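You operate a simulated robot arm through the tools that you are given. There is no shell and no other tool. Be economical: measure what you need, move in short steps, check, and stop when the job is done.

The job below is to be done with a simulated two-armed robot. You get a single attempt, and the scene is never put back.

Task
Gauge the loose cream heel and put it in the tray of its height.
Fine: lift the blue arm back up.

The check looks at the end state, three seconds after you hand in, the way a careful person would. Anything else that was tipped, shoved, dropped, spilled or broken makes it a failure.

Robot
Two 6-joint arms with fingered hands on one trunk, hanging from a carriage that runs on a gantry, over the field with the corners [-958, -1785], [322, -1785], [322, 515], [-958, 515] (x, y) and turns from -308 to 379 degrees about z. Base frame: it is fixed where the carriage stands at the start and does not move with it; the origin is on the floor, on the carriage's upright axis, x ahead of it, y to its left, z up; the surface under the hand at the start is at about z = 860. Readings come in mm, degrees, newtons and seconds.
The left shoulder is at the start at [40, 152, 1497], the right one opposite. With the tool pointing down near the work surface each hand reaches from about 400 to 700 mm from the robot's upright axis, wherever it stands, measured 20 degrees to its own side. Places, roughly: black display [600, 300, 900]; blue arm [700, 200, 1000]; left grey tray [700, 0, 900]; middle grey tray [700, -200, 900]; plate of the heel gauge [500, 200, 900]; right grey tray [700, -300, 900]. Payload 4 kg a hand.
Tool frame (each hand has its own): the origin (TCP) lies between the finger pads and is the grasp point; the fingertips stand 30 mm ahead of it; z points along the fingers, y is the line along which they close. The gripper opens to 104 mm. The gripper's body begins 35 mm behind the TCP. The gripper is a hand of 5 fingers: y runs from the thumb to the fingers, the wrist lies at [-15, -104, -178] in the tool frame, and closing takes about 1.5 s.
Orientation is told as [roll, pitch, yaw] about the base's x, y, z axes, in that order, counted from this pose: with the fingers straight down and the wrist toward the robot, the tool's x, y and z point along [0, 1, 0], [1, 0, 0] and [0, 0, -1] of the base frame.

Tools
- The arms move only by the tool arm_command. It takes "left_rows", "right_rows" or both (then of equal length, played together; a hand with none holds still); each is one flat list of numbers, 6 for each row, row after row: the shift along the base's x, y, z in cm, then the turn, a rotation vector about the base's x, y, z in degrees. In form: [tx, ty, tz, rx, ry, rz, tx, ty, tz, rx, ry, rz, ...]. A call has 1 to 8 rows; each row shifts and turns the commanded pose from where the row before left it. "left_claw" and "right_claw" are, for a hand that has rows, the finger opening in cm, from 0 to 10.4, set as the call begins (left out, the last holds). Rows are played at 5 a second. More than 50 mm and 8.6 degrees between two rows, or a gripper value outside its range, and nothing of the call is played. Where a pose cannot be reached the arm comes as near as it can. A force on the tool above 40 N (or 10 N above the force at the start of the call, whichever is more), or a blocked arm, ends the call early, and 0.2 s more pass. The fingers move at their own pace (about 45 mm/s each) and stop on an object; they squeeze with about 24 N. The grip force told is the motor's: it shows also when the fingers shut on nothing. Time passes only in rows, and 0.2 s behind the last, so rows that do not move let the fingers close. It gives the time, the measured TCP pose, the force on the tool (base axes), the opening and the grip force at its end, in the units of the frame above (readings bear some noise), with the torque about the TCP (base axes, N m) and any sound that the robot's microphone picked up.
- Cameras (640 x 400 px; columns grow to the right, rows downward): "scene" is now at [224.7, 15.2, 1783.7]; the picture's right is [0.28, -0.96, 0.00], its down [-0.84, -0.24, -0.49] and it looks along [0.47, 0.14, -0.87] (base axes); focal length 250 px, centre (320, 200). "left" rides on the left gripper at [-60, -83, -119] in its tool frame; the picture's right is [-0.79, -0.29, 0.54], its down [0.56, -0.71, 0.44] and it looks along [0.26, 0.65, 0.72] (tool axes); focal length 234 px, centre (320, 200). "right" rides on the right gripper at [60, -83, -120] in its tool frame; the picture's right is [-0.79, 0.29, -0.54], its down [-0.56, -0.71, 0.44] and it looks along [-0.26, 0.65, 0.72] (tool axes); focal length 234 px, centre (320, 200). There is no depth. A picture from a camera that has moved, and an enlarged one, comes with that camera's place and axes in the base frame and with its lens. The place of the scene camera against the robot may be out by one fixed shift of up to 18 mm in any direction.
- get_image(camera): a new picture of that camera. No time passes.
- slide_trunk(by): slides the trunk up (or, below 0, down) by that many mm; the arms and the scene camera ride with it, the base frame stays. It gives what a move gives, with no picture.
- base_move(legs): drives the robot by 1 to 6 legs, each [ahead, left, turn to the left] in mm, mm and degrees, along the robot's own axes; the way and the turn of a leg run together, so that a leg with both is an arc; at most 1500 mm and 180 degrees a leg. The arms and the cameras ride along, it lands a little off, and it stops where it bumps. It keeps to its track: a leg is cut to what the track allows. It gives what a move gives.
- curl_fingers(index, middle, ring, little, thumb_bend, thumb_turn, hand): sets how far each is bent, from 0 (flat) to 1 (curled in); at 0.3 the hand is open as for a grip, at 0.7 the pads meet at the TCP. One left out holds its place. A second passes; each finger stops where it meets its share of the squeeze, and holds until it gets a number again. A gripper value or a shape takes the hand back. It gives what a move gives, with no picture; readings hold the bend of each and the force on index, middle, ring, little, thumb and palm. thumb_turn goes from beside the hand (0) to across from the fingers (1), as for a grip.
- hand_shape(shape, hand): the hand has 5 fingers and takes this shape, open, in about a second: jaw (thumb against the fingers, like two jaws); tri (thumb and two fingers); tip (a fingertip pinch); poke (one finger out to press); point (the index stretched); flat (the hand flat); cup (the hand cupped); fist (a fist). The gripper value then closes the fingers along that shape, each until it touches; the sizes above hold for jaw. It gives what a move gives, with no picture.
- aim_head(pan, tilt): turns the head with the scene camera to pan (to the left, within 86 degrees either way) and tilt (down, from -29 to 69), counted from straight ahead of the robot. It gives what a move gives.
- close_up(camera, box): a new picture of the part [left, top, right, bottom] of that camera's present view, enlarged. No time passes.
- close_job(): hands the job in; it is judged then, once.

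Work in short steps. Places have to be worked out from the pictures, the camera data and where the tool is seen: move nearer, look again, correct. Check each grasp and each placing, and mend what went wrong. You have 120 turns and 108 pictures in all, those below and enlarged ones among them. Open the grippers and draw the arms clear of the work before you hand the job in, unless the task says otherwise; then end with one line.

The tools are called after "Request:" as a command line: name --argument value ..., lists and objects as JSON in quotes. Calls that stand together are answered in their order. arm_command: Moves the arms, as the interface text tells. Its arguments: {"type":"object","properties":{"left_rows":{"type":"array"},"left_claw":{"type":"number"},"right_rows":{"type":"array"},"right_claw":{"type":"number"}},"required":[]} The other tools are called the same way: slide_trunk (by) slides the trunk up or down; hand_shape (shape, hand) gives the hand a shape; curl_fingers (index, middle, ring, little, thumb_bend, thumb_turn, hand) moves the fingers one by one; base_move (legs) drives the base; aim_head (pan, tilt) turns the head that bears the scene camera; get_image (camera) takes a picture; close_up (camera, box) takes an enlarged picture of a part of a camera's view; close_job () hands the job in.

At the start:

```text
clock: 0.0
left_position: [510.5, 205.4, 1313.5]
left_tcp_rot: [-0.2, -0.1, -0.1]
left_contact_force: [0.3, -0.5, -0.6]
left_wrist_torque: [-0.03, 0.0, -0.03]
left_opening: 103.6
left_finger_force: 0.1
left_shape: jaw
left_bend: [0.3, 0.3, 0.3, 0.3, 0.3, 0.97]
left_finger forces: [0.1, 0.1, 0.0, 0.1, 0.0, 0.1]
right_position: [614.0, -208.2, 999.7]
right_tcp_rot: [-0.1, 0.0, 0.0]
right_contact_force: [0.6, 0.0, -0.4]
right_wrist_torque: [-0.03, 0.0, -0.03]
right_opening: 103.7
right_finger_force: 0.0
right_shape: jaw
right_bend: [0.3, 0.3, 0.3, 0.3, 0.3, 0.97]
right_finger forces: [0.0, 0.0, 0.0, 0.0, 0.0, 0.1]
trunk travel left (down, up): [-670.0, 130.0]
robot x, y, heading: [0.5, -1.7, 0.2]
head pan, tilt: [16.2, 60.5]
```

scene: 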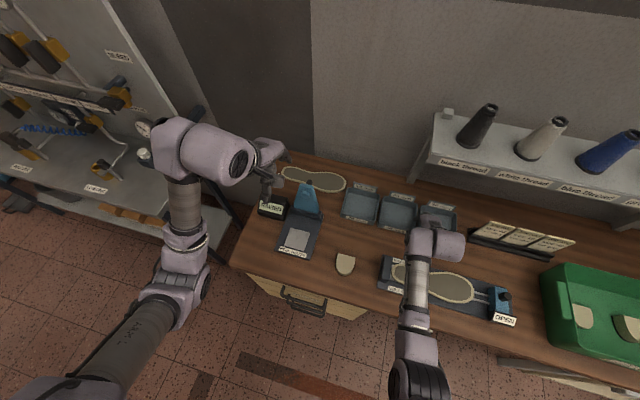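
right: 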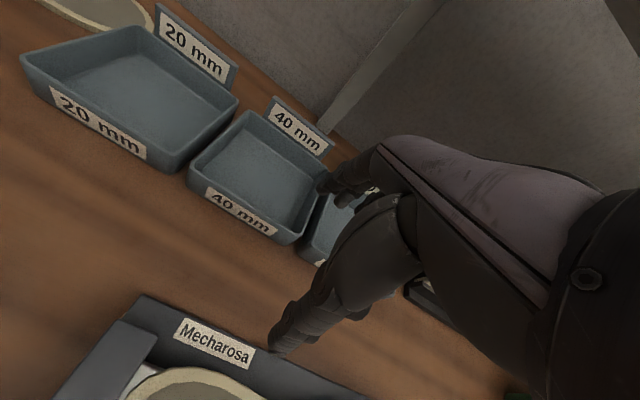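
left: 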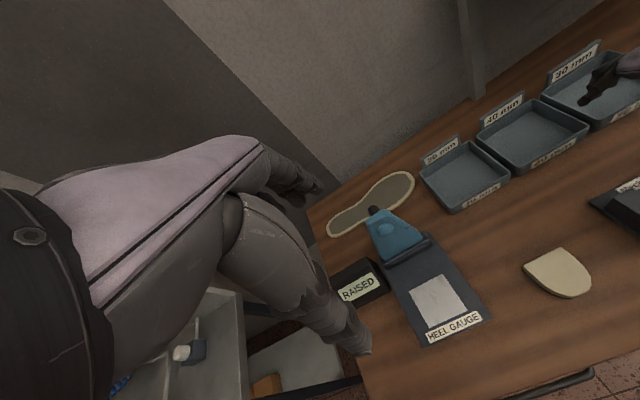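

The display reads RAISED and the loose heel lies to the right of the gauge. I take enlarged views to place things.

Request:
close_up --camera "scene" --box '[230, 150, 390, 290]'

Request:
close_up --camera "left" --box '[300, 140, 620, 360]'

```text
2.86 times, centred on (310, 220) of scene
camera zoom: at [224.7, 15.2, 1783.7], right [0.28, -0.96, 0.0], down [-0.84, -0.24, -0.49], along [0.47, 0.14, -0.87], focal length 714 px, centre (349, 143)
```

zoom: 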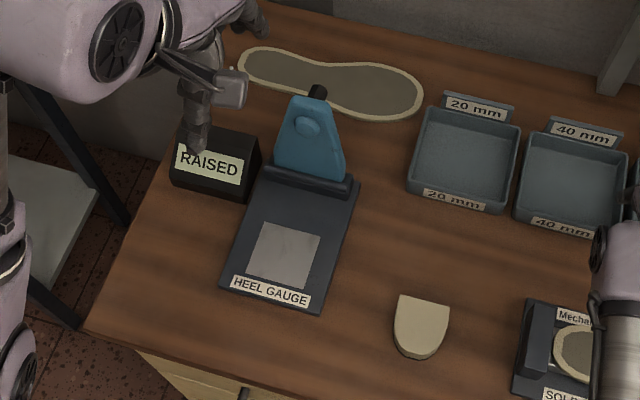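

```text
1.82 times, centred on (460, 250) of left
camera zoom: at [427.3, 145.9, 1431.5], right [-0.29, -0.79, -0.54], down [-0.7, 0.56, -0.44], along [0.65, 0.26, -0.72], focal length 426 px, centre (66, 109)
```

zoom: 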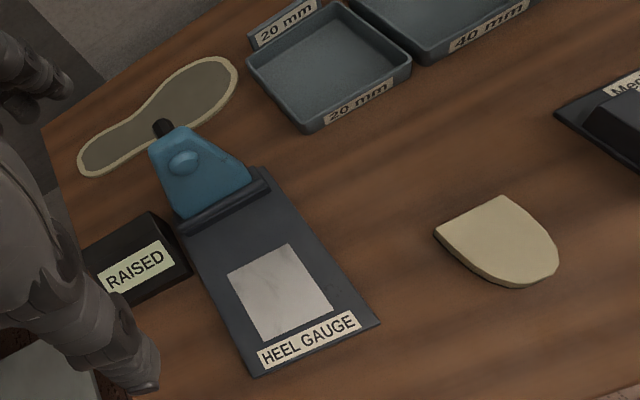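

Heel at about (482,-2), gauge plate at about (525,196), arm tip at about (690,196,1025), all agreeing in both cameras. I raise the right hand out of the way and bring the left hand above the heel.

Request:
arm_command --left_rows '[-0.47, -3.45, -3.5, 0, 0, 0, -0.47, -3.45, -3.5, 0, 0, 0, -0.47, -3.45, -3.5, 0, 0, 0, -0.47, -3.45, -3.5, 0, 0, 0, -0.47, -3.45, -3.5, 0, 0, 0, -0.47, -3.45, -3.5, 0, 0, 0]' --right_rows '[-1, -2, 4, 0, 0, 0, -1, -2, 4, 0, 0, 0, -1, -2, 4, 0, 0, 0, -1, -2, 4, 0, 0, 0, -1, -2, 4, 0, 0, 0, -1, -2, 4, 0, 0, 0]'

Request:
get_image --camera "left"

Request:
get_image --camera "scene"

```text
clock: 1.4
left_position: [454.6, 207.2, 1126.8]
left_tcp_rot: [-0.8, -0.1, -0.6]
left_contact_force: [0.4, -0.9, -0.4]
left_wrist_torque: [0.01, 0.03, -0.01]
left_opening: 103.9
left_finger_force: 0.2
left_shape: jaw
left_bend: [0.3, 0.3, 0.3, 0.3, 0.3, 0.97]
left_finger forces: [0.0, 0.0, 0.0, 0.0, 0.0, 0.0]
left hand out of reach, approached as far as the arm can: row 1, 2, 3, 4, 5, 6
right_position: [555.5, -326.8, 1242.6]
right_tcp_rot: [-0.1, 0.1, 0.0]
right_contact_force: [-0.6, -0.4, -0.2]
right_wrist_torque: [0.01, -0.02, -0.01]
right_opening: 104.0
right_finger_force: 0.0
right_shape: jaw
right_bend: [0.3, 0.3, 0.3, 0.3, 0.3, 0.97]
right_finger forces: [0.0, 0.0, 0.0, 0.0, 0.1, 0.1]
trunk travel left (down, up): [-670.0, 130.0]
robot x, y, heading: [3.3, -0.8, -0.1]
head pan, tilt: [16.2, 60.5]
```

```text
102 pictures are left
camera left: at [371.2, 150.1, 1246.8], right [-0.3, -0.79, -0.53], down [-0.7, 0.56, -0.45], along [0.65, 0.24, -0.72], focal length 234 px, centre (320, 200)
```

left: 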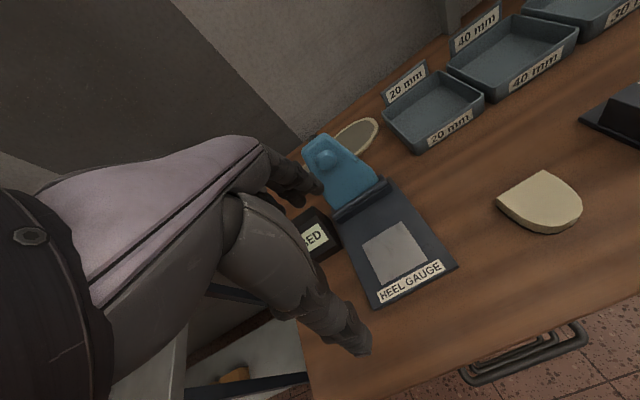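

```text
101 pictures are left
camera scene: at [224.6, 14.9, 1783.6], right [0.28, -0.96, 0.0], down [-0.84, -0.24, -0.49], along [0.47, 0.14, -0.87], focal length 250 px, centre (320, 200)
```

scene: 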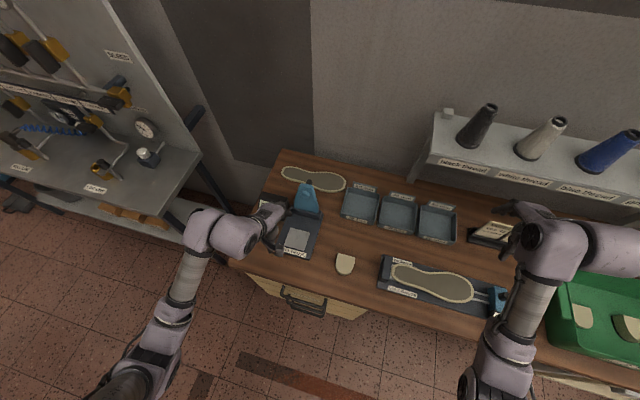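

The left hand can't cross toward the middle, so I lift the right hand higher and shift the robot 200 mm to the right.

Request:
arm_command --right_rows '[-2, 2, 4, 0, 0, 0, -2, 2, 4, 0, 0, 0, -2, 2, 4, 0, 0, 0, -2, 2, 3, 0, 0, 0]'

Request:
base_move --legs '[[0, -200, 0]]'

Request:
get_image --camera "scene"

Request:
get_image --camera "left"

```text
clock: 2.4
left_position: [455.6, 207.8, 1127.1]
left_tcp_rot: [-0.9, -0.2, -0.7]
left_contact_force: [0.0, 0.6, -0.8]
left_wrist_torque: [-0.01, -0.02, -0.04]
left_opening: 103.8
left_finger_force: 0.1
left_shape: jaw
left_bend: [0.3, 0.3, 0.3, 0.3, 0.3, 0.97]
left_finger forces: [0.1, 0.0, 0.0, 0.0, 0.0, 0.0]
right_position: [534.6, -243.9, 1315.9]
right_tcp_rot: [0.0, -0.1, -0.1]
right_contact_force: [0.0, 0.3, -0.3]
right_wrist_torque: [-0.02, -0.02, 0.0]
right_opening: 103.7
right_finger_force: 0.0
right_shape: jaw
right_bend: [0.3, 0.3, 0.3, 0.3, 0.3, 0.97]
right_finger forces: [0.0, 0.0, 0.1, 0.1, 0.1, 0.0]
right hand out of reach, approached as far as the arm can: row 2, 3, 4
trunk travel left (down, up): [-670.0, 130.0]
robot x, y, heading: [-2.8, 1.3, -0.1]
head pan, tilt: [16.2, 60.5]
```

```text
clock: 4.0
left_position: [454.1, 15.9, 1127.5]
left_tcp_rot: [-0.9, -0.1, -0.1]
left_contact_force: [-0.4, 0.6, 0.0]
left_wrist_torque: [-0.01, -0.02, -0.02]
left_opening: 103.6
left_finger_force: 0.0
left_shape: jaw
left_bend: [0.3, 0.3, 0.3, 0.3, 0.3, 0.97]
left_finger forces: [0.0, 0.0, 0.0, 0.0, 0.0, 0.1]
right_position: [538.0, -436.8, 1316.1]
right_tcp_rot: [-0.1, -0.2, 0.5]
right_contact_force: [0.7, -0.5, 0.4]
right_wrist_torque: [0.0, -0.03, -0.03]
right_opening: 103.6
right_finger_force: 0.1
right_shape: jaw
right_bend: [0.3, 0.3, 0.3, 0.3, 0.3, 0.97]
right_finger forces: [0.0, 0.0, 0.0, 0.1, 0.1, 0.1]
trunk travel left (down, up): [-670.0, 130.0]
robot x, y, heading: [2.0, -199.2, 0.5]
head pan, tilt: [16.2, 60.5]
```

```text
100 pictures are left
camera scene: at [225.4, -179.8, 1783.7], right [0.29, -0.96, 0.0], down [-0.83, -0.25, -0.49], along [0.47, 0.14, -0.87], focal length 250 px, centre (320, 200)
```

scene: 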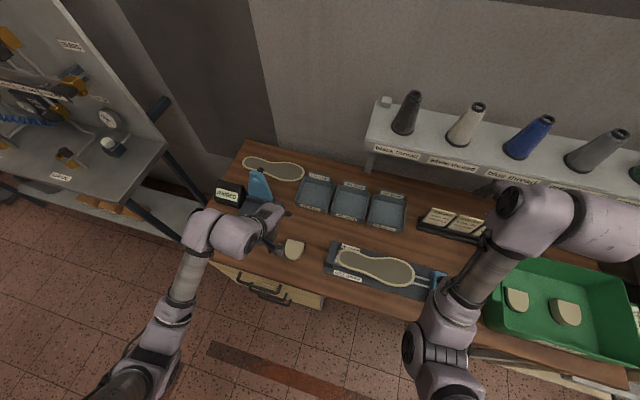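

```text
99 pictures are left
camera left: at [371.1, -43.2, 1247.2], right [-0.29, -0.8, -0.53], down [-0.7, 0.55, -0.45], along [0.65, 0.24, -0.72], focal length 234 px, centre (320, 200)
```

left: 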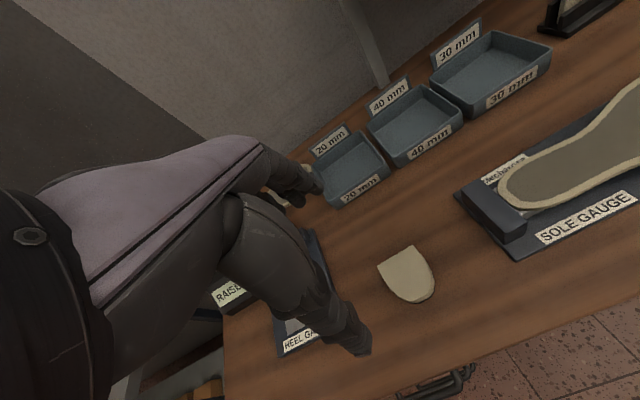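

Heel confirmed at about (484,-2). I descend to 1000 above it.

Request:
arm_command --left_rows '[1, -0.6, -4.2, 0, 0, 0, 1, -0.6, -4.2, 0, 0, 0, 1, -0.6, -4.2, 0, 0, 0]' --left_claw 10.4

Request:
get_image --camera "left"

```text
clock: 4.8
left_position: [446.1, 42.9, 1028.8]
left_tcp_rot: [-1.1, -0.2, 0.8]
left_contact_force: [0.3, -0.5, 0.3]
left_wrist_torque: [0.02, 0.01, -0.02]
left_opening: 103.7
left_finger_force: 0.1
left_shape: jaw
left_bend: [0.3, 0.3, 0.3, 0.3, 0.3, 0.97]
left_finger forces: [0.0, 0.0, 0.0, 0.1, 0.1, 0.0]
left hand out of reach, approached as far as the arm can: row 1, 2, 3
right_position: [539.0, -436.7, 1316.3]
right_tcp_rot: [0.0, 0.0, 0.5]
right_contact_force: [0.0, -1.2, -0.4]
right_wrist_torque: [0.02, 0.03, -0.02]
right_opening: 103.5
right_finger_force: 0.0
right_shape: jaw
right_bend: [0.3, 0.3, 0.3, 0.3, 0.3, 0.97]
right_finger forces: [0.1, 0.0, 0.1, 0.0, 0.0, 0.0]
trunk travel left (down, up): [-670.0, 130.0]
robot x, y, heading: [1.2, -200.5, 0.4]
head pan, tilt: [16.2, 60.5]
```

```text
98 pictures are left
camera left: at [364.0, -16.5, 1149.3], right [-0.27, -0.8, -0.53], down [-0.71, 0.54, -0.45], along [0.65, 0.25, -0.72], focal length 234 px, centre (320, 200)
```

left: 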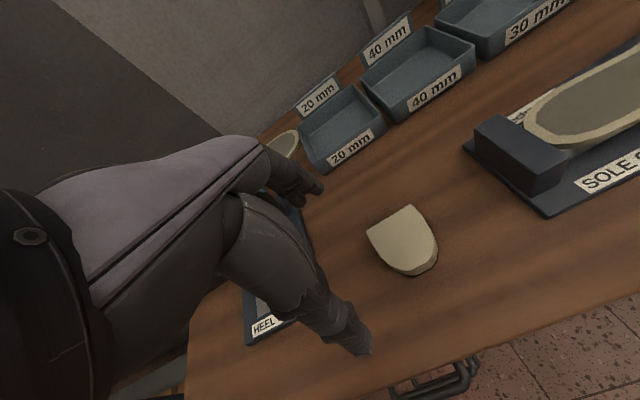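

The motion suggests the commanded pose is still carrying the earlier unreachable offset. I test with small +y rows.

Request:
arm_command --left_rows '[0, 4.8, 0, 0, 0, 0]'

```text
clock: 5.2
left_position: [448.1, 94.5, 1031.3]
left_tcp_rot: [-0.9, -0.1, -0.1]
left_contact_force: [0.4, 0.0, 1.2]
left_wrist_torque: [-0.06, -0.02, 0.01]
left_opening: 103.7
left_finger_force: 0.0
left_shape: jaw
left_bend: [0.3, 0.3, 0.3, 0.3, 0.3, 0.97]
left_finger forces: [0.0, 0.0, 0.0, 0.0, 0.1, 0.0]
right_position: [539.2, -436.3, 1316.6]
right_tcp_rot: [0.1, -0.3, 0.5]
right_contact_force: [0.2, 0.4, -0.5]
right_wrist_torque: [-0.01, -0.01, -0.01]
right_opening: 103.7
right_finger_force: 0.1
right_shape: jaw
right_bend: [0.3, 0.3, 0.3, 0.3, 0.3, 0.97]
right_finger forces: [0.0, 0.0, 0.1, 0.0, 0.0, 0.0]
trunk travel left (down, up): [-670.0, 130.0]
robot x, y, heading: [-1.1, -197.2, 0.6]
head pan, tilt: [16.2, 60.5]
```

It now follows. I try again with pure x motion and then check reachability.

Request:
arm_command --left_rows '[3, 0, 0, 0, 0, 0, 3, 0, 0, 0, 0, 0]'

```text
clock: 5.8
left_position: [476.8, 92.8, 1054.1]
left_tcp_rot: [-1.0, -0.2, 0.6]
left_contact_force: [0.2, -1.2, 0.0]
left_wrist_torque: [0.0, 0.04, 0.01]
left_opening: 103.8
left_finger_force: 0.0
left_shape: jaw
left_bend: [0.3, 0.3, 0.3, 0.3, 0.3, 0.97]
left_finger forces: [0.0, 0.0, 0.0, 0.0, 0.0, 0.1]
left hand out of reach, approached as far as the arm can: row 1, 2
right_position: [538.1, -437.1, 1316.5]
right_tcp_rot: [-0.1, -0.2, 0.6]
right_contact_force: [-0.9, -0.2, 0.0]
right_wrist_torque: [-0.02, -0.01, 0.01]
right_opening: 103.7
right_finger_force: 0.0
right_shape: jaw
right_bend: [0.3, 0.3, 0.3, 0.3, 0.3, 0.97]
right_finger forces: [0.1, 0.0, 0.0, 0.0, 0.1, 0.0]
trunk travel left (down, up): [-670.0, 130.0]
robot x, y, heading: [0.0, -194.6, 0.4]
head pan, tilt: [16.2, 60.5]
```

The left arm seems caught at a joint limit in this configuration. I go up and outward over free space to get it to unfold as the right one did.

Request:
arm_command --left_rows '[0, -1, 4, 0, 0, 0, 0, -1, 4, 0, 0, 0, 1, -1, 4, 0, 0, 0, 1, -1, 4, 0, 0, 0]'

Request:
arm_command --left_rows '[4, 0, 1, 0, 0, 0, 4, 0, 1, 0, 0, 0, 4, 0, 1, 0, 0, 0]'

Request:
get_image --camera "scene"

```text
clock: 6.8
left_position: [497.8, 50.5, 1213.8]
left_tcp_rot: [-0.9, 0.0, -0.1]
left_contact_force: [-0.3, -0.1, 0.8]
left_wrist_torque: [0.0, 0.01, -0.01]
left_opening: 104.0
left_finger_force: 0.1
left_shape: jaw
left_bend: [0.3, 0.3, 0.3, 0.3, 0.3, 0.97]
left_finger forces: [0.0, 0.0, 0.0, 0.0, 0.1, 0.0]
right_position: [538.4, -436.9, 1316.2]
right_tcp_rot: [-0.1, -0.1, 0.5]
right_contact_force: [-0.3, -0.7, -0.2]
right_wrist_torque: [0.01, -0.02, 0.03]
right_opening: 104.0
right_finger_force: 0.1
right_shape: jaw
right_bend: [0.3, 0.3, 0.3, 0.3, 0.3, 0.97]
right_finger forces: [0.0, 0.0, 0.0, 0.0, 0.1, 0.1]
trunk travel left (down, up): [-670.0, 130.0]
robot x, y, heading: [0.8, -198.4, 0.6]
head pan, tilt: [16.2, 60.5]
```

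```text
clock: 7.6
left_position: [565.1, 58.7, 1256.4]
left_tcp_rot: [-1.9, -0.3, 0.9]
left_contact_force: [0.8, 0.9, -0.6]
left_wrist_torque: [0.0, -0.04, 0.03]
left_opening: 104.0
left_finger_force: 0.0
left_shape: jaw
left_bend: [0.3, 0.3, 0.3, 0.3, 0.3, 0.97]
left_finger forces: [0.1, 0.0, 0.0, 0.0, 0.0, 0.0]
left hand out of reach, approached as far as the arm can: row 2, 3
right_position: [538.8, -435.9, 1317.4]
right_tcp_rot: [0.1, -0.1, 0.5]
right_contact_force: [0.6, 0.5, -0.6]
right_wrist_torque: [0.02, -0.04, -0.02]
right_opening: 103.8
right_finger_force: 0.0
right_shape: jaw
right_bend: [0.3, 0.3, 0.3, 0.3, 0.3, 0.97]
right_finger forces: [0.0, 0.0, 0.0, 0.1, 0.0, 0.1]
trunk travel left (down, up): [-670.0, 130.0]
robot x, y, heading: [1.7, -196.8, 0.5]
head pan, tilt: [16.2, 60.5]
```

```text
97 pictures are left
camera scene: at [225.5, -179.7, 1783.7], right [0.29, -0.96, 0.0], down [-0.83, -0.25, -0.49], along [0.47, 0.14, -0.87], focal length 250 px, centre (320, 200)
```

scene: 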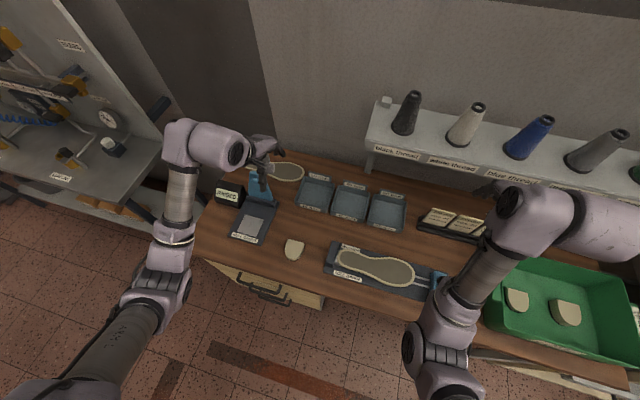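

The left arm is in a poor elbow configuration with little reach; the right arm started well placed near the table. I'll use the right hand instead: tuck the left hand in, then drive the robot left so the heel is in the right hand's range.

Request:
arm_command --left_rows '[-3, -2, 2, 0, 0, 0, -3, -2, 2, 0, 0, 0, -3, -1, 2, 0, 0, 0]'

Request:
base_move --legs '[[0, 375, 0]]'

Request:
get_image --camera "scene"

```text
clock: 8.4
left_position: [475.1, 20.8, 1306.7]
left_tcp_rot: [-1.0, -0.3, -0.2]
left_contact_force: [-0.1, 0.8, 1.0]
left_wrist_torque: [0.03, -0.01, -0.01]
left_opening: 103.7
left_finger_force: 0.1
left_shape: jaw
left_bend: [0.3, 0.3, 0.3, 0.3, 0.3, 0.97]
left_finger forces: [0.0, 0.0, 0.0, 0.0, 0.1, 0.0]
left hand out of reach, approached as far as the arm can: row 3
right_position: [537.9, -436.4, 1315.4]
right_tcp_rot: [0.0, -0.1, 0.5]
right_contact_force: [0.4, -0.9, -0.6]
right_wrist_torque: [-0.02, 0.0, 0.0]
right_opening: 104.0
right_finger_force: 0.1
right_shape: jaw
right_bend: [0.3, 0.3, 0.3, 0.3, 0.3, 0.97]
right_finger forces: [0.0, 0.0, 0.0, 0.1, 0.0, 0.1]
trunk travel left (down, up): [-670.0, 130.0]
robot x, y, heading: [2.3, -198.4, 0.5]
head pan, tilt: [16.2, 60.5]
```

```text
clock: 10.7
left_position: [473.6, 385.7, 1306.9]
left_tcp_rot: [-1.1, -0.2, -0.3]
left_contact_force: [-0.6, 0.5, -0.1]
left_wrist_torque: [0.01, -0.01, -0.01]
left_opening: 103.3
left_finger_force: 0.0
left_shape: jaw
left_bend: [0.3, 0.3, 0.3, 0.3, 0.3, 0.97]
left_finger forces: [0.1, 0.0, 0.0, 0.0, 0.0, 0.1]
right_position: [534.6, -73.0, 1315.5]
right_tcp_rot: [0.0, -0.2, 0.4]
right_contact_force: [0.1, 0.9, 0.4]
right_wrist_torque: [-0.01, -0.02, 0.01]
right_opening: 103.3
right_finger_force: 0.0
right_shape: jaw
right_bend: [0.3, 0.3, 0.3, 0.3, 0.3, 0.97]
right_finger forces: [0.0, 0.0, 0.1, 0.0, 0.0, 0.0]
trunk travel left (down, up): [-670.0, 130.0]
robot x, y, heading: [0.2, 170.9, 0.3]
head pan, tilt: [16.2, 60.5]
```

```text
96 pictures are left
camera scene: at [222.8, 185.0, 1783.7], right [0.28, -0.96, 0.0], down [-0.83, -0.25, -0.49], along [0.47, 0.14, -0.87], focal length 250 px, centre (320, 200)
```

scene: 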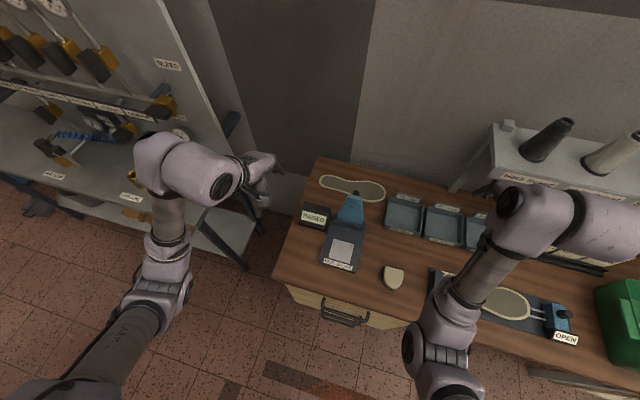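

Clear so far. I lower the right hand toward the pose it started in (relative), staying above everything.

Request:
arm_command --right_rows '[1, 0, -4.2, 0, 0, 0, 1, 0, -4.2, 0, 0, 0, 1, 0, -4.2, 0, 0, 0, 1, 0, -4.2, 0, 0, 0, 1, 0, -4.2, 0, 0, 0, 0, 0, -4.2, 0, 0, 0]'

Request:
get_image --camera "right"

Request:
get_image --camera "scene"

```text
clock: 12.1
left_position: [474.7, 384.4, 1306.3]
left_tcp_rot: [-1.1, -0.1, -0.3]
left_contact_force: [0.5, 0.3, 0.3]
left_wrist_torque: [0.0, -0.01, 0.04]
left_opening: 103.6
left_finger_force: 0.0
left_shape: jaw
left_bend: [0.3, 0.3, 0.3, 0.3, 0.3, 0.97]
left_finger forces: [0.1, 0.0, 0.0, 0.1, 0.1, 0.1]
right_position: [585.3, -75.5, 1063.5]
right_tcp_rot: [-0.1, -0.2, 0.3]
right_contact_force: [-0.1, -0.5, 1.1]
right_wrist_torque: [0.01, 0.0, 0.0]
right_opening: 103.8
right_finger_force: 0.0
right_shape: jaw
right_bend: [0.3, 0.3, 0.3, 0.3, 0.3, 0.97]
right_finger forces: [0.1, 0.1, 0.0, 0.0, 0.0, 0.0]
trunk travel left (down, up): [-670.0, 130.0]
robot x, y, heading: [-4.3, 164.8, 0.7]
head pan, tilt: [16.2, 60.5]
```

```text
95 pictures are left
camera right: at [501.5, -14.4, 1183.2], right [0.29, -0.79, 0.54], down [-0.7, -0.56, -0.44], along [0.65, -0.26, -0.72], focal length 234 px, centre (320, 200)
```

right: 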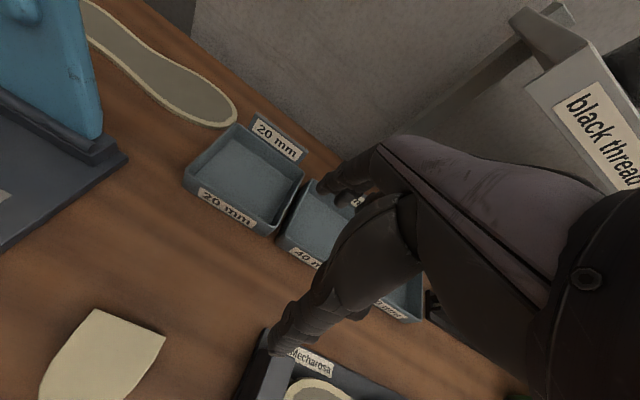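

```text
94 pictures are left
camera scene: at [222.7, 185.0, 1783.7], right [0.28, -0.96, 0.0], down [-0.83, -0.25, -0.49], along [0.47, 0.14, -0.87], focal length 250 px, centre (320, 200)
```

scene: 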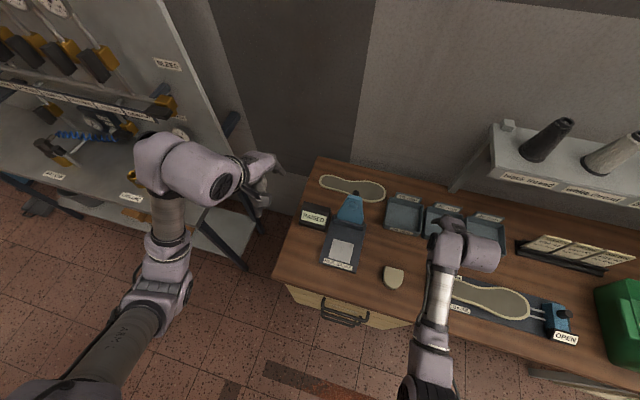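

The right arm reaches well. Heel flat edge at x≈510 (y −33..33), round end at x≈453, so its middle is about (481, 0). I move above it.

Request:
arm_command --right_rows '[-3.4, 2.5, -2.1, 0, 0, 0, -3.5, 2.5, -2.1, 0, 0, 0, -3.5, 2.5, -2.1, 0, 0, 0]' --right_claw 10.4

Request:
get_image --camera "right"

```text
clock: 13.1
left_position: [473.6, 383.7, 1306.9]
left_tcp_rot: [-1.1, -0.3, -0.4]
left_contact_force: [-0.3, -0.2, -0.3]
left_wrist_torque: [-0.01, 0.02, 0.01]
left_opening: 103.5
left_finger_force: 0.1
left_shape: jaw
left_bend: [0.3, 0.3, 0.3, 0.3, 0.3, 0.97]
left_finger forces: [0.0, 0.0, 0.1, 0.0, 0.0, 0.0]
right_position: [490.6, -37.4, 1002.7]
right_tcp_rot: [-4.4, -1.0, 0.3]
right_contact_force: [-0.2, 0.2, -0.6]
right_wrist_torque: [0.03, 0.03, -0.05]
right_opening: 103.6
right_finger_force: 0.0
right_shape: jaw
right_bend: [0.3, 0.3, 0.3, 0.3, 0.3, 0.97]
right_finger forces: [0.0, 0.1, 0.1, 0.0, 0.0, 0.0]
trunk travel left (down, up): [-670.0, 130.0]
robot x, y, heading: [-2.2, 169.8, 0.1]
head pan, tilt: [16.2, 60.5]
stopped in row 3 (right hand): the arm was blocked; the commanded pose is now the measured one
```

```text
93 pictures are left
camera right: at [405.3, 32.5, 1116.9], right [0.28, -0.74, 0.61], down [-0.7, -0.59, -0.4], along [0.66, -0.31, -0.68], focal length 234 px, centre (320, 200)
```

right: 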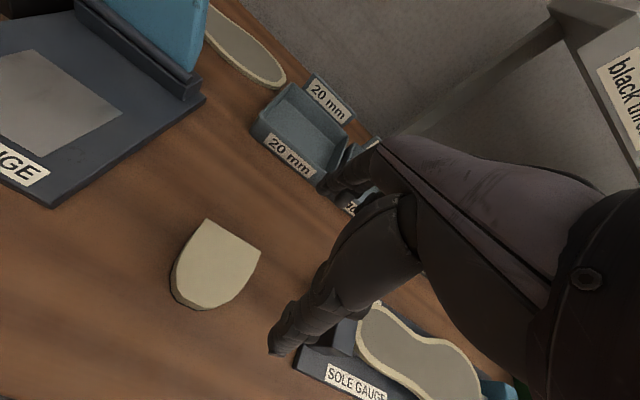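

The arm is blocked when folded this close. I drive the robot back and a bit left so the heel lies farther out in front of the right hand.

Request:
arm_command --right_rows '[1.5, -2.0, 2, 0, 0, 0, 1.5, -1, 2, 4.4, 1, 0]'

Request:
base_move --legs '[[-90, 40, 0]]'

```text
clock: 13.7
left_position: [474.7, 382.9, 1306.8]
left_tcp_rot: [-1.1, -0.3, -0.3]
left_contact_force: [-0.7, -0.5, 0.4]
left_wrist_torque: [0.03, -0.01, 0.01]
left_opening: 103.9
left_finger_force: 0.0
left_shape: jaw
left_bend: [0.3, 0.3, 0.3, 0.3, 0.3, 0.97]
left_finger forces: [0.0, 0.0, 0.0, 0.0, 0.0, 0.0]
right_position: [523.1, -65.1, 1044.8]
right_tcp_rot: [0.5, -0.1, 0.3]
right_contact_force: [-0.3, 0.2, 0.1]
right_wrist_torque: [0.03, -0.04, -0.04]
right_opening: 103.6
right_finger_force: 0.1
right_shape: jaw
right_bend: [0.3, 0.3, 0.3, 0.3, 0.3, 0.97]
right_finger forces: [0.1, 0.0, 0.0, 0.0, 0.0, 0.0]
trunk travel left (down, up): [-670.0, 130.0]
robot x, y, heading: [1.0, 170.1, 0.2]
head pan, tilt: [16.2, 60.5]
```

```text
clock: 14.9
left_position: [382.1, 423.0, 1305.6]
left_tcp_rot: [-1.1, -0.2, -0.3]
left_contact_force: [-0.3, -0.2, 0.8]
left_wrist_torque: [-0.02, 0.01, 0.0]
left_opening: 103.7
left_finger_force: 0.1
left_shape: jaw
left_bend: [0.3, 0.3, 0.3, 0.3, 0.3, 0.97]
left_finger forces: [0.1, 0.1, 0.1, 0.1, 0.0, 0.0]
right_position: [431.5, -25.7, 1043.9]
right_tcp_rot: [0.3, -0.2, 0.3]
right_contact_force: [-0.3, -0.1, -0.6]
right_wrist_torque: [-0.02, 0.01, 0.03]
right_opening: 104.0
right_finger_force: 0.1
right_shape: jaw
right_bend: [0.3, 0.3, 0.3, 0.3, 0.3, 0.97]
right_finger forces: [0.0, 0.0, 0.1, 0.0, 0.1, 0.0]
trunk travel left (down, up): [-670.0, 130.0]
robot x, y, heading: [-93.1, 207.1, 0.3]
head pan, tilt: [16.2, 60.5]
```

Now I bring the right hand over the heel at (481, 0), down to about 960.

Request:
arm_command --right_rows '[2.5, 1.3, -2, 0, 0, 0, 2.5, 1.3, -3, 0, 0, 0, 0, 0, -3.4, 0, 0, 0]'

Request:
get_image --camera "right"

Request:
get_image --camera "scene"

```text
clock: 15.7
left_position: [382.1, 422.4, 1306.8]
left_tcp_rot: [-1.2, -0.2, -0.3]
left_contact_force: [0.0, 0.6, 0.4]
left_wrist_torque: [0.01, 0.0, 0.0]
left_opening: 103.8
left_finger_force: 0.2
left_shape: jaw
left_bend: [0.3, 0.3, 0.3, 0.3, 0.3, 0.97]
left_finger forces: [0.0, 0.0, 0.0, 0.0, 0.0, 0.1]
right_position: [482.4, 0.4, 959.3]
right_tcp_rot: [0.3, -0.1, 0.4]
right_contact_force: [0.4, -0.4, 0.1]
right_wrist_torque: [0.02, -0.04, 0.0]
right_opening: 103.7
right_finger_force: 0.0
right_shape: jaw
right_bend: [0.3, 0.3, 0.3, 0.3, 0.3, 0.97]
right_finger forces: [0.0, 0.1, 0.0, 0.0, 0.0, 0.1]
trunk travel left (down, up): [-670.0, 130.0]
robot x, y, heading: [-91.4, 205.7, 0.7]
head pan, tilt: [16.2, 60.5]
```

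```text
92 pictures are left
camera right: at [399.2, 61.4, 1079.7], right [0.29, -0.79, 0.54], down [-0.7, -0.56, -0.44], along [0.65, -0.25, -0.72], focal length 234 px, centre (320, 200)
```

right: 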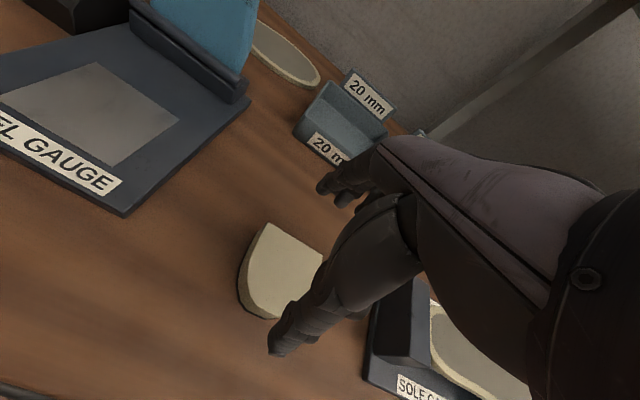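

```text
91 pictures are left
camera scene: at [130.9, 224.1, 1783.7], right [0.29, -0.96, 0.0], down [-0.83, -0.25, -0.49], along [0.47, 0.14, -0.87], focal length 250 px, centre (320, 200)
```

scene: 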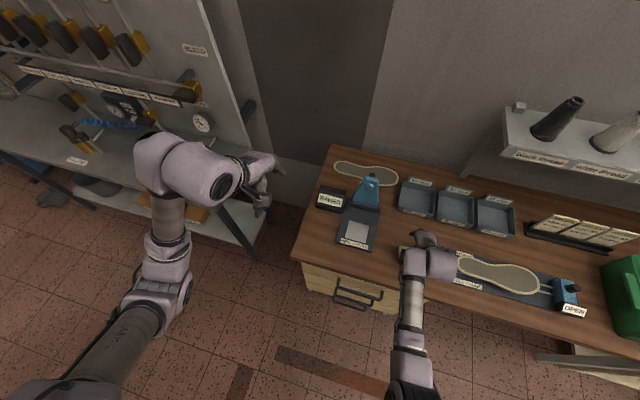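

Heel seen where expected. I lower to TCP z≈898 in small steps.

Request:
arm_command --right_rows '[0, 0, -2, 0, 0, 0, 0, 0, -2, 0, 0, 0, 0, 0, -1, 0, 0, 0, 0, 0, -1, 0, 0, 0]'

Request:
get_image --camera "right"

```text
clock: 16.7
left_position: [381.8, 424.1, 1306.1]
left_tcp_rot: [-1.2, -0.2, -0.3]
left_contact_force: [1.0, -0.2, -0.1]
left_wrist_torque: [0.0, 0.01, 0.0]
left_opening: 103.6
left_finger_force: 0.1
left_shape: jaw
left_bend: [0.3, 0.3, 0.3, 0.3, 0.3, 0.97]
left_finger forces: [0.0, 0.1, 0.0, 0.0, 0.0, 0.1]
right_position: [480.8, 0.3, 901.3]
right_tcp_rot: [0.3, -0.1, 0.4]
right_contact_force: [0.5, -0.3, -0.8]
right_wrist_torque: [-0.02, -0.01, 0.01]
right_opening: 104.1
right_finger_force: 0.0
right_shape: jaw
right_bend: [0.3, 0.3, 0.3, 0.3, 0.3, 0.97]
right_finger forces: [0.0, 0.1, 0.0, 0.0, 0.1, 0.0]
trunk travel left (down, up): [-670.0, 130.0]
robot x, y, heading: [-94.5, 203.1, 0.4]
head pan, tilt: [16.2, 60.5]
```

```text
90 pictures are left
camera right: at [398.3, 60.3, 1022.3], right [0.29, -0.79, 0.54], down [-0.7, -0.56, -0.44], along [0.65, -0.25, -0.72], focal length 234 px, centre (320, 200)
```

right: 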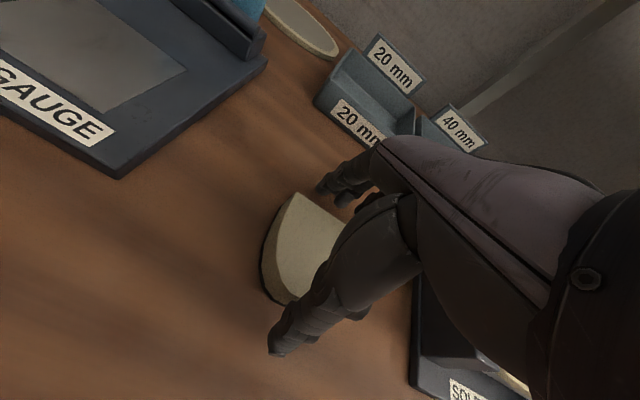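

No contact yet, fingers straddle the heel. I go 5 mm lower and close.

Request:
arm_command --right_rows '[0, 0, -0.5, 0, 0, 0]'

Request:
arm_command --right_rows '[0, 0, 0, 0, 0, 0, 0, 0, 0, 0, 0, 0, 0, 0, 0, 0, 0, 0, 0, 0, 0, 0, 0, 0, 0, 0, 0, 0, 0, 0, 0, 0, 0, 0, 0, 0, 0, 0, 0, 0, 0, 0, 0, 0, 0, 0, 0, 0]' --right_claw 4.0

Request:
get_image --camera "right"

```text
clock: 17.1
left_position: [380.7, 422.9, 1307.2]
left_tcp_rot: [-1.0, -0.2, -0.3]
left_contact_force: [0.7, 0.3, -0.1]
left_wrist_torque: [0.02, -0.04, 0.01]
left_opening: 104.0
left_finger_force: 0.0
left_shape: jaw
left_bend: [0.3, 0.3, 0.3, 0.3, 0.3, 0.97]
left_finger forces: [0.0, 0.0, 0.0, 0.1, 0.0, 0.1]
right_position: [481.3, -0.3, 895.5]
right_tcp_rot: [0.3, -0.1, 0.4]
right_contact_force: [0.3, 0.0, 0.5]
right_wrist_torque: [-0.02, 0.03, -0.01]
right_opening: 103.6
right_finger_force: 0.1
right_shape: jaw
right_bend: [0.3, 0.3, 0.3, 0.3, 0.3, 0.97]
right_finger forces: [0.0, 0.1, 0.0, 0.0, 0.0, 0.1]
trunk travel left (down, up): [-670.0, 130.0]
robot x, y, heading: [-95.9, 207.3, 0.5]
head pan, tilt: [16.2, 60.5]
```

```text
clock: 18.9
left_position: [381.6, 423.0, 1305.2]
left_tcp_rot: [-1.1, -0.2, -0.2]
left_contact_force: [-0.5, 0.1, -0.5]
left_wrist_torque: [-0.01, 0.01, 0.02]
left_opening: 103.6
left_finger_force: 0.1
left_shape: jaw
left_bend: [0.3, 0.3, 0.3, 0.3, 0.3, 0.97]
left_finger forces: [0.0, 0.0, 0.1, 0.0, 0.0, 0.0]
right_position: [481.6, -0.1, 894.9]
right_tcp_rot: [0.2, 0.0, 0.4]
right_contact_force: [0.4, 0.1, 0.2]
right_wrist_torque: [0.0, 0.02, -0.04]
right_opening: 62.6
right_finger_force: 23.6
right_shape: jaw
right_bend: [0.74, 0.43, 0.4, 0.7, 0.6, 0.98]
right_finger forces: [11.8, 6.8, 2.8, 0.0, 21.4, 0.1]
trunk travel left (down, up): [-670.0, 130.0]
robot x, y, heading: [-93.3, 208.1, 0.3]
head pan, tilt: [16.2, 60.5]
```

```text
89 pictures are left
camera right: at [398.1, 60.4, 1016.3], right [0.29, -0.79, 0.54], down [-0.7, -0.56, -0.44], along [0.65, -0.25, -0.72], focal length 234 px, centre (320, 200)
```

right: 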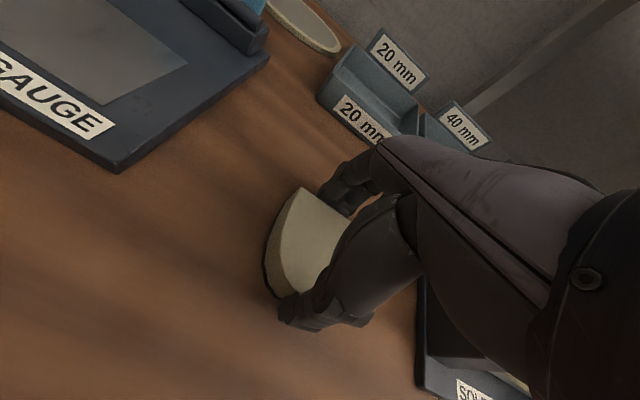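

Grip force 24 N at 62.6 mm; lifting slightly to check it holds.

Request:
arm_command --right_rows '[0, 0, 1.5, 0, 0, 0, 0, 0, 2, 0, 0, 0, 0, 0, 2, 0, 0, 0, 0, 0, 2, 0, 0, 0]'

Request:
get_image --camera "right"

Request:
close_up --camera "scene" --box '[300, 160, 520, 300]'

```text
clock: 19.9
left_position: [381.4, 423.1, 1307.1]
left_tcp_rot: [-1.1, -0.2, -0.3]
left_contact_force: [-0.9, 0.4, 1.0]
left_wrist_torque: [0.02, -0.03, -0.04]
left_opening: 103.6
left_finger_force: 0.0
left_shape: jaw
left_bend: [0.3, 0.3, 0.3, 0.3, 0.3, 0.97]
left_finger forces: [0.0, 0.0, 0.0, 0.0, 0.1, 0.0]
right_position: [480.2, 2.6, 969.6]
right_tcp_rot: [0.3, -0.1, 0.5]
right_contact_force: [0.0, 0.8, -0.6]
right_wrist_torque: [-0.04, 0.01, -0.01]
right_opening: 62.6
right_finger_force: 23.5
right_shape: jaw
right_bend: [0.74, 0.43, 0.4, 0.7, 0.6, 0.98]
right_finger forces: [11.8, 6.8, 2.7, 0.1, 21.4, 0.0]
trunk travel left (down, up): [-670.0, 130.0]
robot x, y, heading: [-94.1, 208.4, 0.2]
head pan, tilt: [16.2, 60.5]
```

```text
88 pictures are left
camera right: at [397.0, 61.6, 1090.4], right [0.29, -0.79, 0.54], down [-0.7, -0.56, -0.44], along [0.65, -0.25, -0.72], focal length 234 px, centre (320, 200)
```

right: 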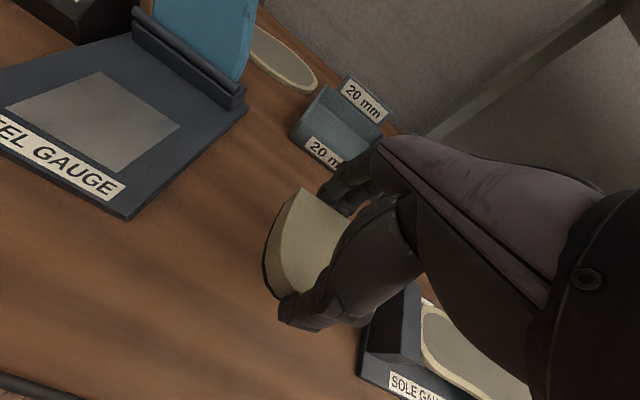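

```text
2.86 times, centred on (410, 230) of scene
camera zoom: at [131.0, 224.1, 1783.7], right [0.29, -0.96, 0.0], down [-0.83, -0.25, -0.49], along [0.47, 0.14, -0.87], focal length 714 px, centre (63, 114)
```

zoom: 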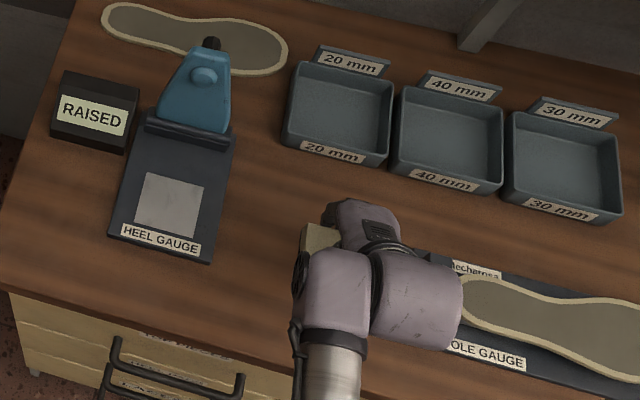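

The heel is held level. I drive the robot left so the hand comes over the gauge plate at (525,196), keeping this height.

Request:
base_move --legs '[[44, 193, 0]]'

Request:
get_image --camera "right"

Request:
get_image --camera "scene"

```text
clock: 21.5
left_position: [423.8, 617.2, 1307.1]
left_tcp_rot: [-1.1, -0.2, -0.4]
left_contact_force: [-0.4, -0.5, -0.4]
left_wrist_torque: [-0.02, -0.04, -0.01]
left_opening: 103.7
left_finger_force: 0.0
left_shape: jaw
left_bend: [0.3, 0.3, 0.3, 0.3, 0.3, 0.97]
left_finger forces: [0.1, 0.0, 0.0, 0.0, 0.0, 0.0]
right_position: [520.7, 196.1, 971.0]
right_tcp_rot: [0.3, -0.1, 0.0]
right_contact_force: [-0.1, 0.0, -0.7]
right_wrist_torque: [-0.01, 0.01, 0.0]
right_opening: 62.4
right_finger_force: 24.2
right_shape: jaw
right_bend: [0.74, 0.43, 0.4, 0.7, 0.6, 0.98]
right_finger forces: [11.9, 6.8, 2.8, 0.1, 21.4, 0.0]
trunk travel left (down, up): [-670.0, 130.0]
robot x, y, heading: [-52.3, 402.5, 0.3]
head pan, tilt: [16.2, 60.5]
```

```text
86 pictures are left
camera right: at [438.2, 255.5, 1090.1], right [0.29, -0.79, 0.54], down [-0.7, -0.56, -0.44], along [0.65, -0.25, -0.72], focal length 234 px, centre (320, 200)
```

right: 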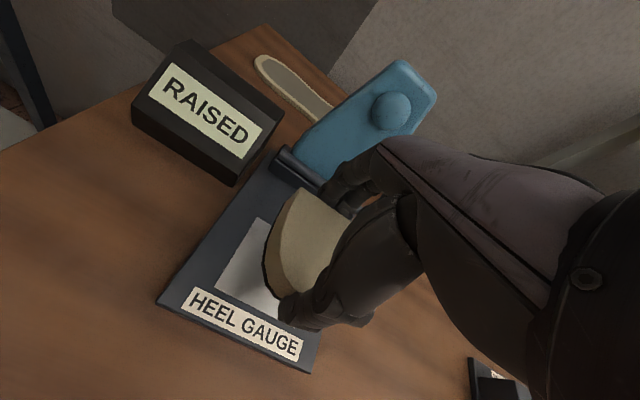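

```text
85 pictures are left
camera scene: at [172.8, 419.0, 1783.7], right [0.28, -0.96, 0.0], down [-0.83, -0.25, -0.49], along [0.47, 0.14, -0.87], focal length 250 px, centre (320, 200)
```

scene: 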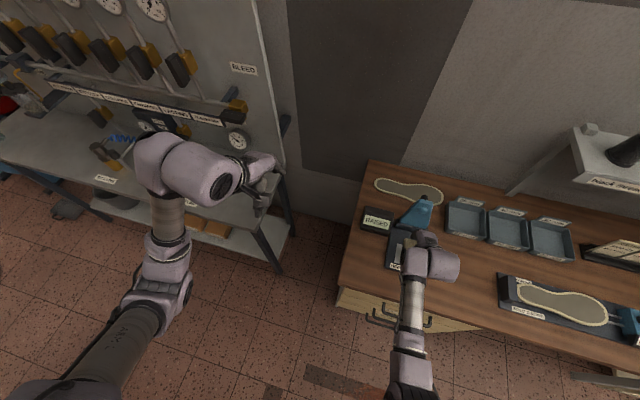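

Plate spans x≈486–561, y≈160–234; the heel is over its middle within 5 mm. I lower toward it.

Request:
arm_command --right_rows '[0.4, 0, -2, 0, 0, 0, 0, 0, -1.8, 0, 0, 0]'

Request:
get_image --camera "right"

```text
clock: 22.1
left_position: [424.8, 616.7, 1305.7]
left_tcp_rot: [-1.1, -0.3, -0.5]
left_contact_force: [0.1, -1.0, -0.3]
left_wrist_torque: [-0.01, 0.0, -0.01]
left_opening: 103.8
left_finger_force: 0.1
left_shape: jaw
left_bend: [0.3, 0.3, 0.3, 0.3, 0.3, 0.97]
left_finger forces: [0.2, 0.1, 0.0, 0.0, 0.0, 0.1]
right_position: [524.4, 194.8, 930.9]
right_tcp_rot: [0.3, -0.1, 0.0]
right_contact_force: [0.9, -0.3, -1.0]
right_wrist_torque: [-0.02, 0.02, 0.04]
right_opening: 62.6
right_finger_force: 24.1
right_shape: jaw
right_bend: [0.74, 0.43, 0.4, 0.7, 0.6, 0.98]
right_finger forces: [11.8, 6.8, 2.8, 0.1, 21.4, 0.0]
trunk travel left (down, up): [-670.0, 130.0]
robot x, y, heading: [-54.8, 405.2, 0.3]
head pan, tilt: [16.2, 60.5]
```

```text
84 pictures are left
camera right: at [441.7, 254.7, 1052.0], right [0.29, -0.79, 0.54], down [-0.7, -0.56, -0.44], along [0.65, -0.25, -0.72], focal length 234 px, centre (320, 200)
```

right: 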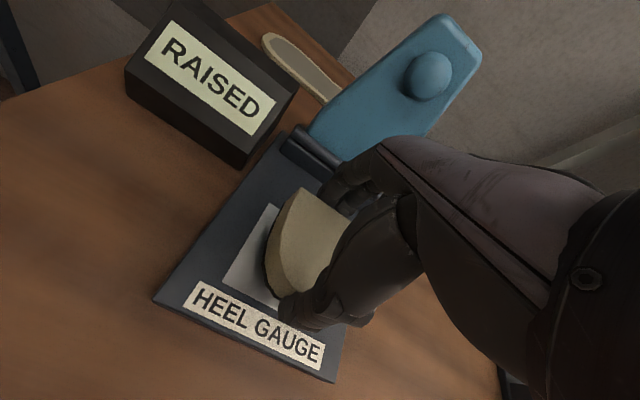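

Lowering in 3–4 mm steps, watching for force.

Request:
arm_command --right_rows '[0, 0, -0.4, 0, 0, 0, 0, 0, -0.4, 0, 0, 0, 0, 0, -0.4, 0, 0, 0]'

Request:
close_up --camera "right" --box '[150, 130, 400, 390]'

```text
clock: 22.9
left_position: [423.8, 616.9, 1306.3]
left_tcp_rot: [-1.1, -0.2, -0.6]
left_contact_force: [0.0, 0.7, 0.1]
left_wrist_torque: [0.01, 0.0, 0.01]
left_opening: 103.7
left_finger_force: 0.0
left_shape: jaw
left_bend: [0.3, 0.3, 0.3, 0.3, 0.3, 0.97]
left_finger forces: [0.0, 0.1, 0.0, 0.0, 0.1, 0.0]
right_position: [524.4, 194.6, 919.0]
right_tcp_rot: [0.3, -0.1, 0.1]
right_contact_force: [1.2, -0.2, -0.5]
right_wrist_torque: [-0.02, 0.02, -0.01]
right_opening: 62.8
right_finger_force: 23.8
right_shape: jaw
right_bend: [0.74, 0.43, 0.4, 0.7, 0.6, 0.98]
right_finger forces: [11.8, 6.7, 2.8, 0.1, 21.5, 0.0]
trunk travel left (down, up): [-670.0, 130.0]
robot x, y, heading: [-49.5, 402.5, 0.2]
head pan, tilt: [16.2, 60.5]
```

```text
1.54 times, centred on (275, 260) of right
camera zoom: at [441.9, 255.2, 1040.9], right [0.29, -0.79, 0.54], down [-0.7, -0.56, -0.44], along [0.65, -0.25, -0.72], focal length 360 px, centre (389, 108)
```

zoom: 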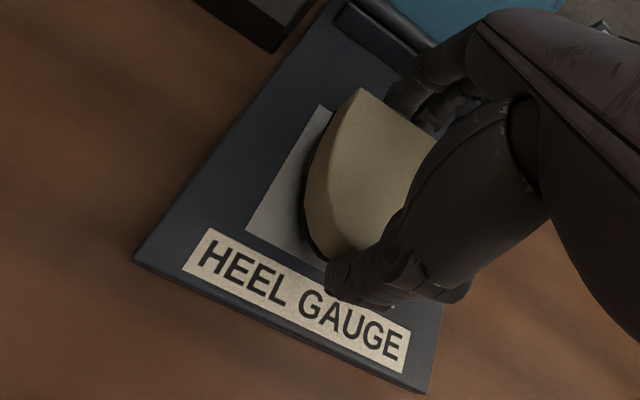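

Request:
arm_command --right_rows '[0, 0, -0.2, 0, 0, 0, 0, 0, -0.2, 0, 0, 0, 0, 0, -0.2, 0, 0, 0, 0, 0, -0.2, 0, 0, 0]'

```text
clock: 23.9
left_position: [424.0, 617.6, 1305.8]
left_tcp_rot: [-1.1, -0.3, -0.5]
left_contact_force: [-0.3, -0.1, -0.3]
left_wrist_torque: [0.01, -0.02, -0.01]
left_opening: 103.9
left_finger_force: 0.1
left_shape: jaw
left_bend: [0.3, 0.3, 0.3, 0.3, 0.3, 0.97]
left_finger forces: [0.1, 0.0, 0.0, 0.1, 0.0, 0.0]
right_position: [525.4, 195.7, 912.2]
right_tcp_rot: [0.3, -0.1, 0.0]
right_contact_force: [-0.6, -0.3, -0.5]
right_wrist_torque: [0.04, 0.01, 0.0]
right_opening: 62.8
right_finger_force: 24.5
right_shape: jaw
right_bend: [0.74, 0.43, 0.4, 0.7, 0.6, 0.98]
right_finger forces: [11.8, 6.8, 2.8, 0.0, 21.4, 0.0]
trunk travel left (down, up): [-670.0, 130.0]
robot x, y, heading: [-50.0, 401.8, 0.2]
head pan, tilt: [16.2, 60.5]
```

Still no contact at z≈912; continuing in 2 mm steps.

Request:
arm_command --right_rows '[0, 0, -0.2, 0, 0, 0, 0, 0, -0.2, 0, 0, 0]'

Request:
close_up --camera "right" --box '[150, 130, 400, 390]'

```text
clock: 24.5
left_position: [423.2, 616.7, 1307.3]
left_tcp_rot: [-1.1, -0.2, -0.6]
left_contact_force: [-0.4, -0.2, -0.3]
left_wrist_torque: [0.01, -0.02, 0.02]
left_opening: 103.7
left_finger_force: 0.0
left_shape: jaw
left_bend: [0.3, 0.3, 0.3, 0.3, 0.3, 0.97]
left_finger forces: [0.0, 0.0, 0.1, 0.1, 0.1, 0.1]
right_position: [526.0, 195.0, 908.3]
right_tcp_rot: [0.3, -0.2, 0.1]
right_contact_force: [-4.4, 1.5, 7.5]
right_wrist_torque: [0.02, 0.23, 0.01]
right_opening: 62.7
right_finger_force: 24.3
right_shape: jaw
right_bend: [0.74, 0.44, 0.4, 0.7, 0.6, 0.98]
right_finger forces: [11.3, 6.5, 2.9, 0.1, 24.1, 0.1]
trunk travel left (down, up): [-670.0, 130.0]
robot x, y, heading: [-52.9, 407.1, 0.0]
head pan, tilt: [16.2, 60.5]
```

```text
1.54 times, centred on (275, 260) of right
camera zoom: at [443.1, 255.0, 1029.4], right [0.29, -0.79, 0.54], down [-0.7, -0.56, -0.44], along [0.65, -0.25, -0.72], focal length 360 px, centre (389, 108)
```

zoom: 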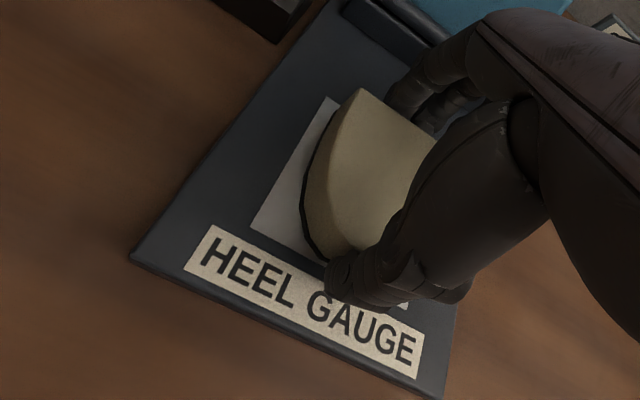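

Contact felt (7.5 N): the heel is on the plate. I open the hand.

Request:
arm_command --right_rows '[0, 0, 0.1, 0, 0, 0, 0, 0, 0, 0, 0, 0, 0, 0, 0, 0, 0, 0, 0, 0, 0, 0, 0, 0, 0, 0, 0, 0, 0, 0, 0, 0, 0, 0, 0, 0, 0, 0, 0, 0, 0, 0]' --right_claw 10.4

Request:
get_image --camera "right"

```text
clock: 26.1
left_position: [424.6, 617.6, 1306.8]
left_tcp_rot: [-1.1, -0.1, -0.5]
left_contact_force: [0.1, -0.2, -0.7]
left_wrist_torque: [0.02, 0.0, 0.03]
left_opening: 103.8
left_finger_force: 0.0
left_shape: jaw
left_bend: [0.3, 0.3, 0.3, 0.3, 0.3, 0.97]
left_finger forces: [0.1, 0.0, 0.0, 0.0, 0.0, 0.1]
right_position: [525.3, 195.9, 907.4]
right_tcp_rot: [0.3, -0.1, 0.1]
right_contact_force: [0.4, -0.9, -0.5]
right_wrist_torque: [0.0, 0.01, -0.05]
right_opening: 103.5
right_finger_force: 0.0
right_shape: jaw
right_bend: [0.3, 0.3, 0.3, 0.3, 0.3, 0.97]
right_finger forces: [0.0, 0.0, 0.0, 0.0, 0.0, 0.1]
trunk travel left (down, up): [-670.0, 130.0]
robot x, y, heading: [-54.6, 404.3, -0.1]
head pan, tilt: [16.2, 60.5]
```

```text
81 pictures are left
camera right: at [442.1, 255.1, 1029.6], right [0.29, -0.79, 0.54], down [-0.7, -0.56, -0.44], along [0.65, -0.25, -0.72], focal length 234 px, centre (320, 200)
```

right: 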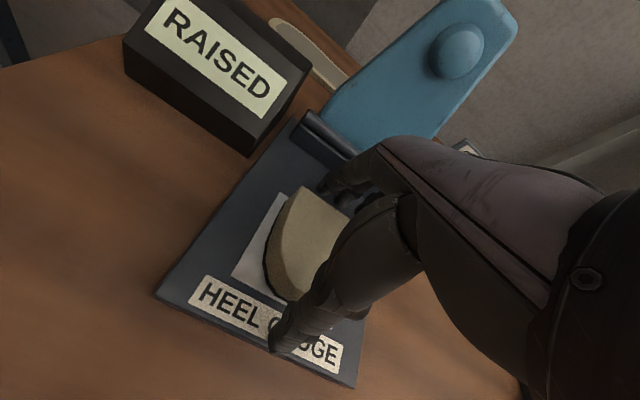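

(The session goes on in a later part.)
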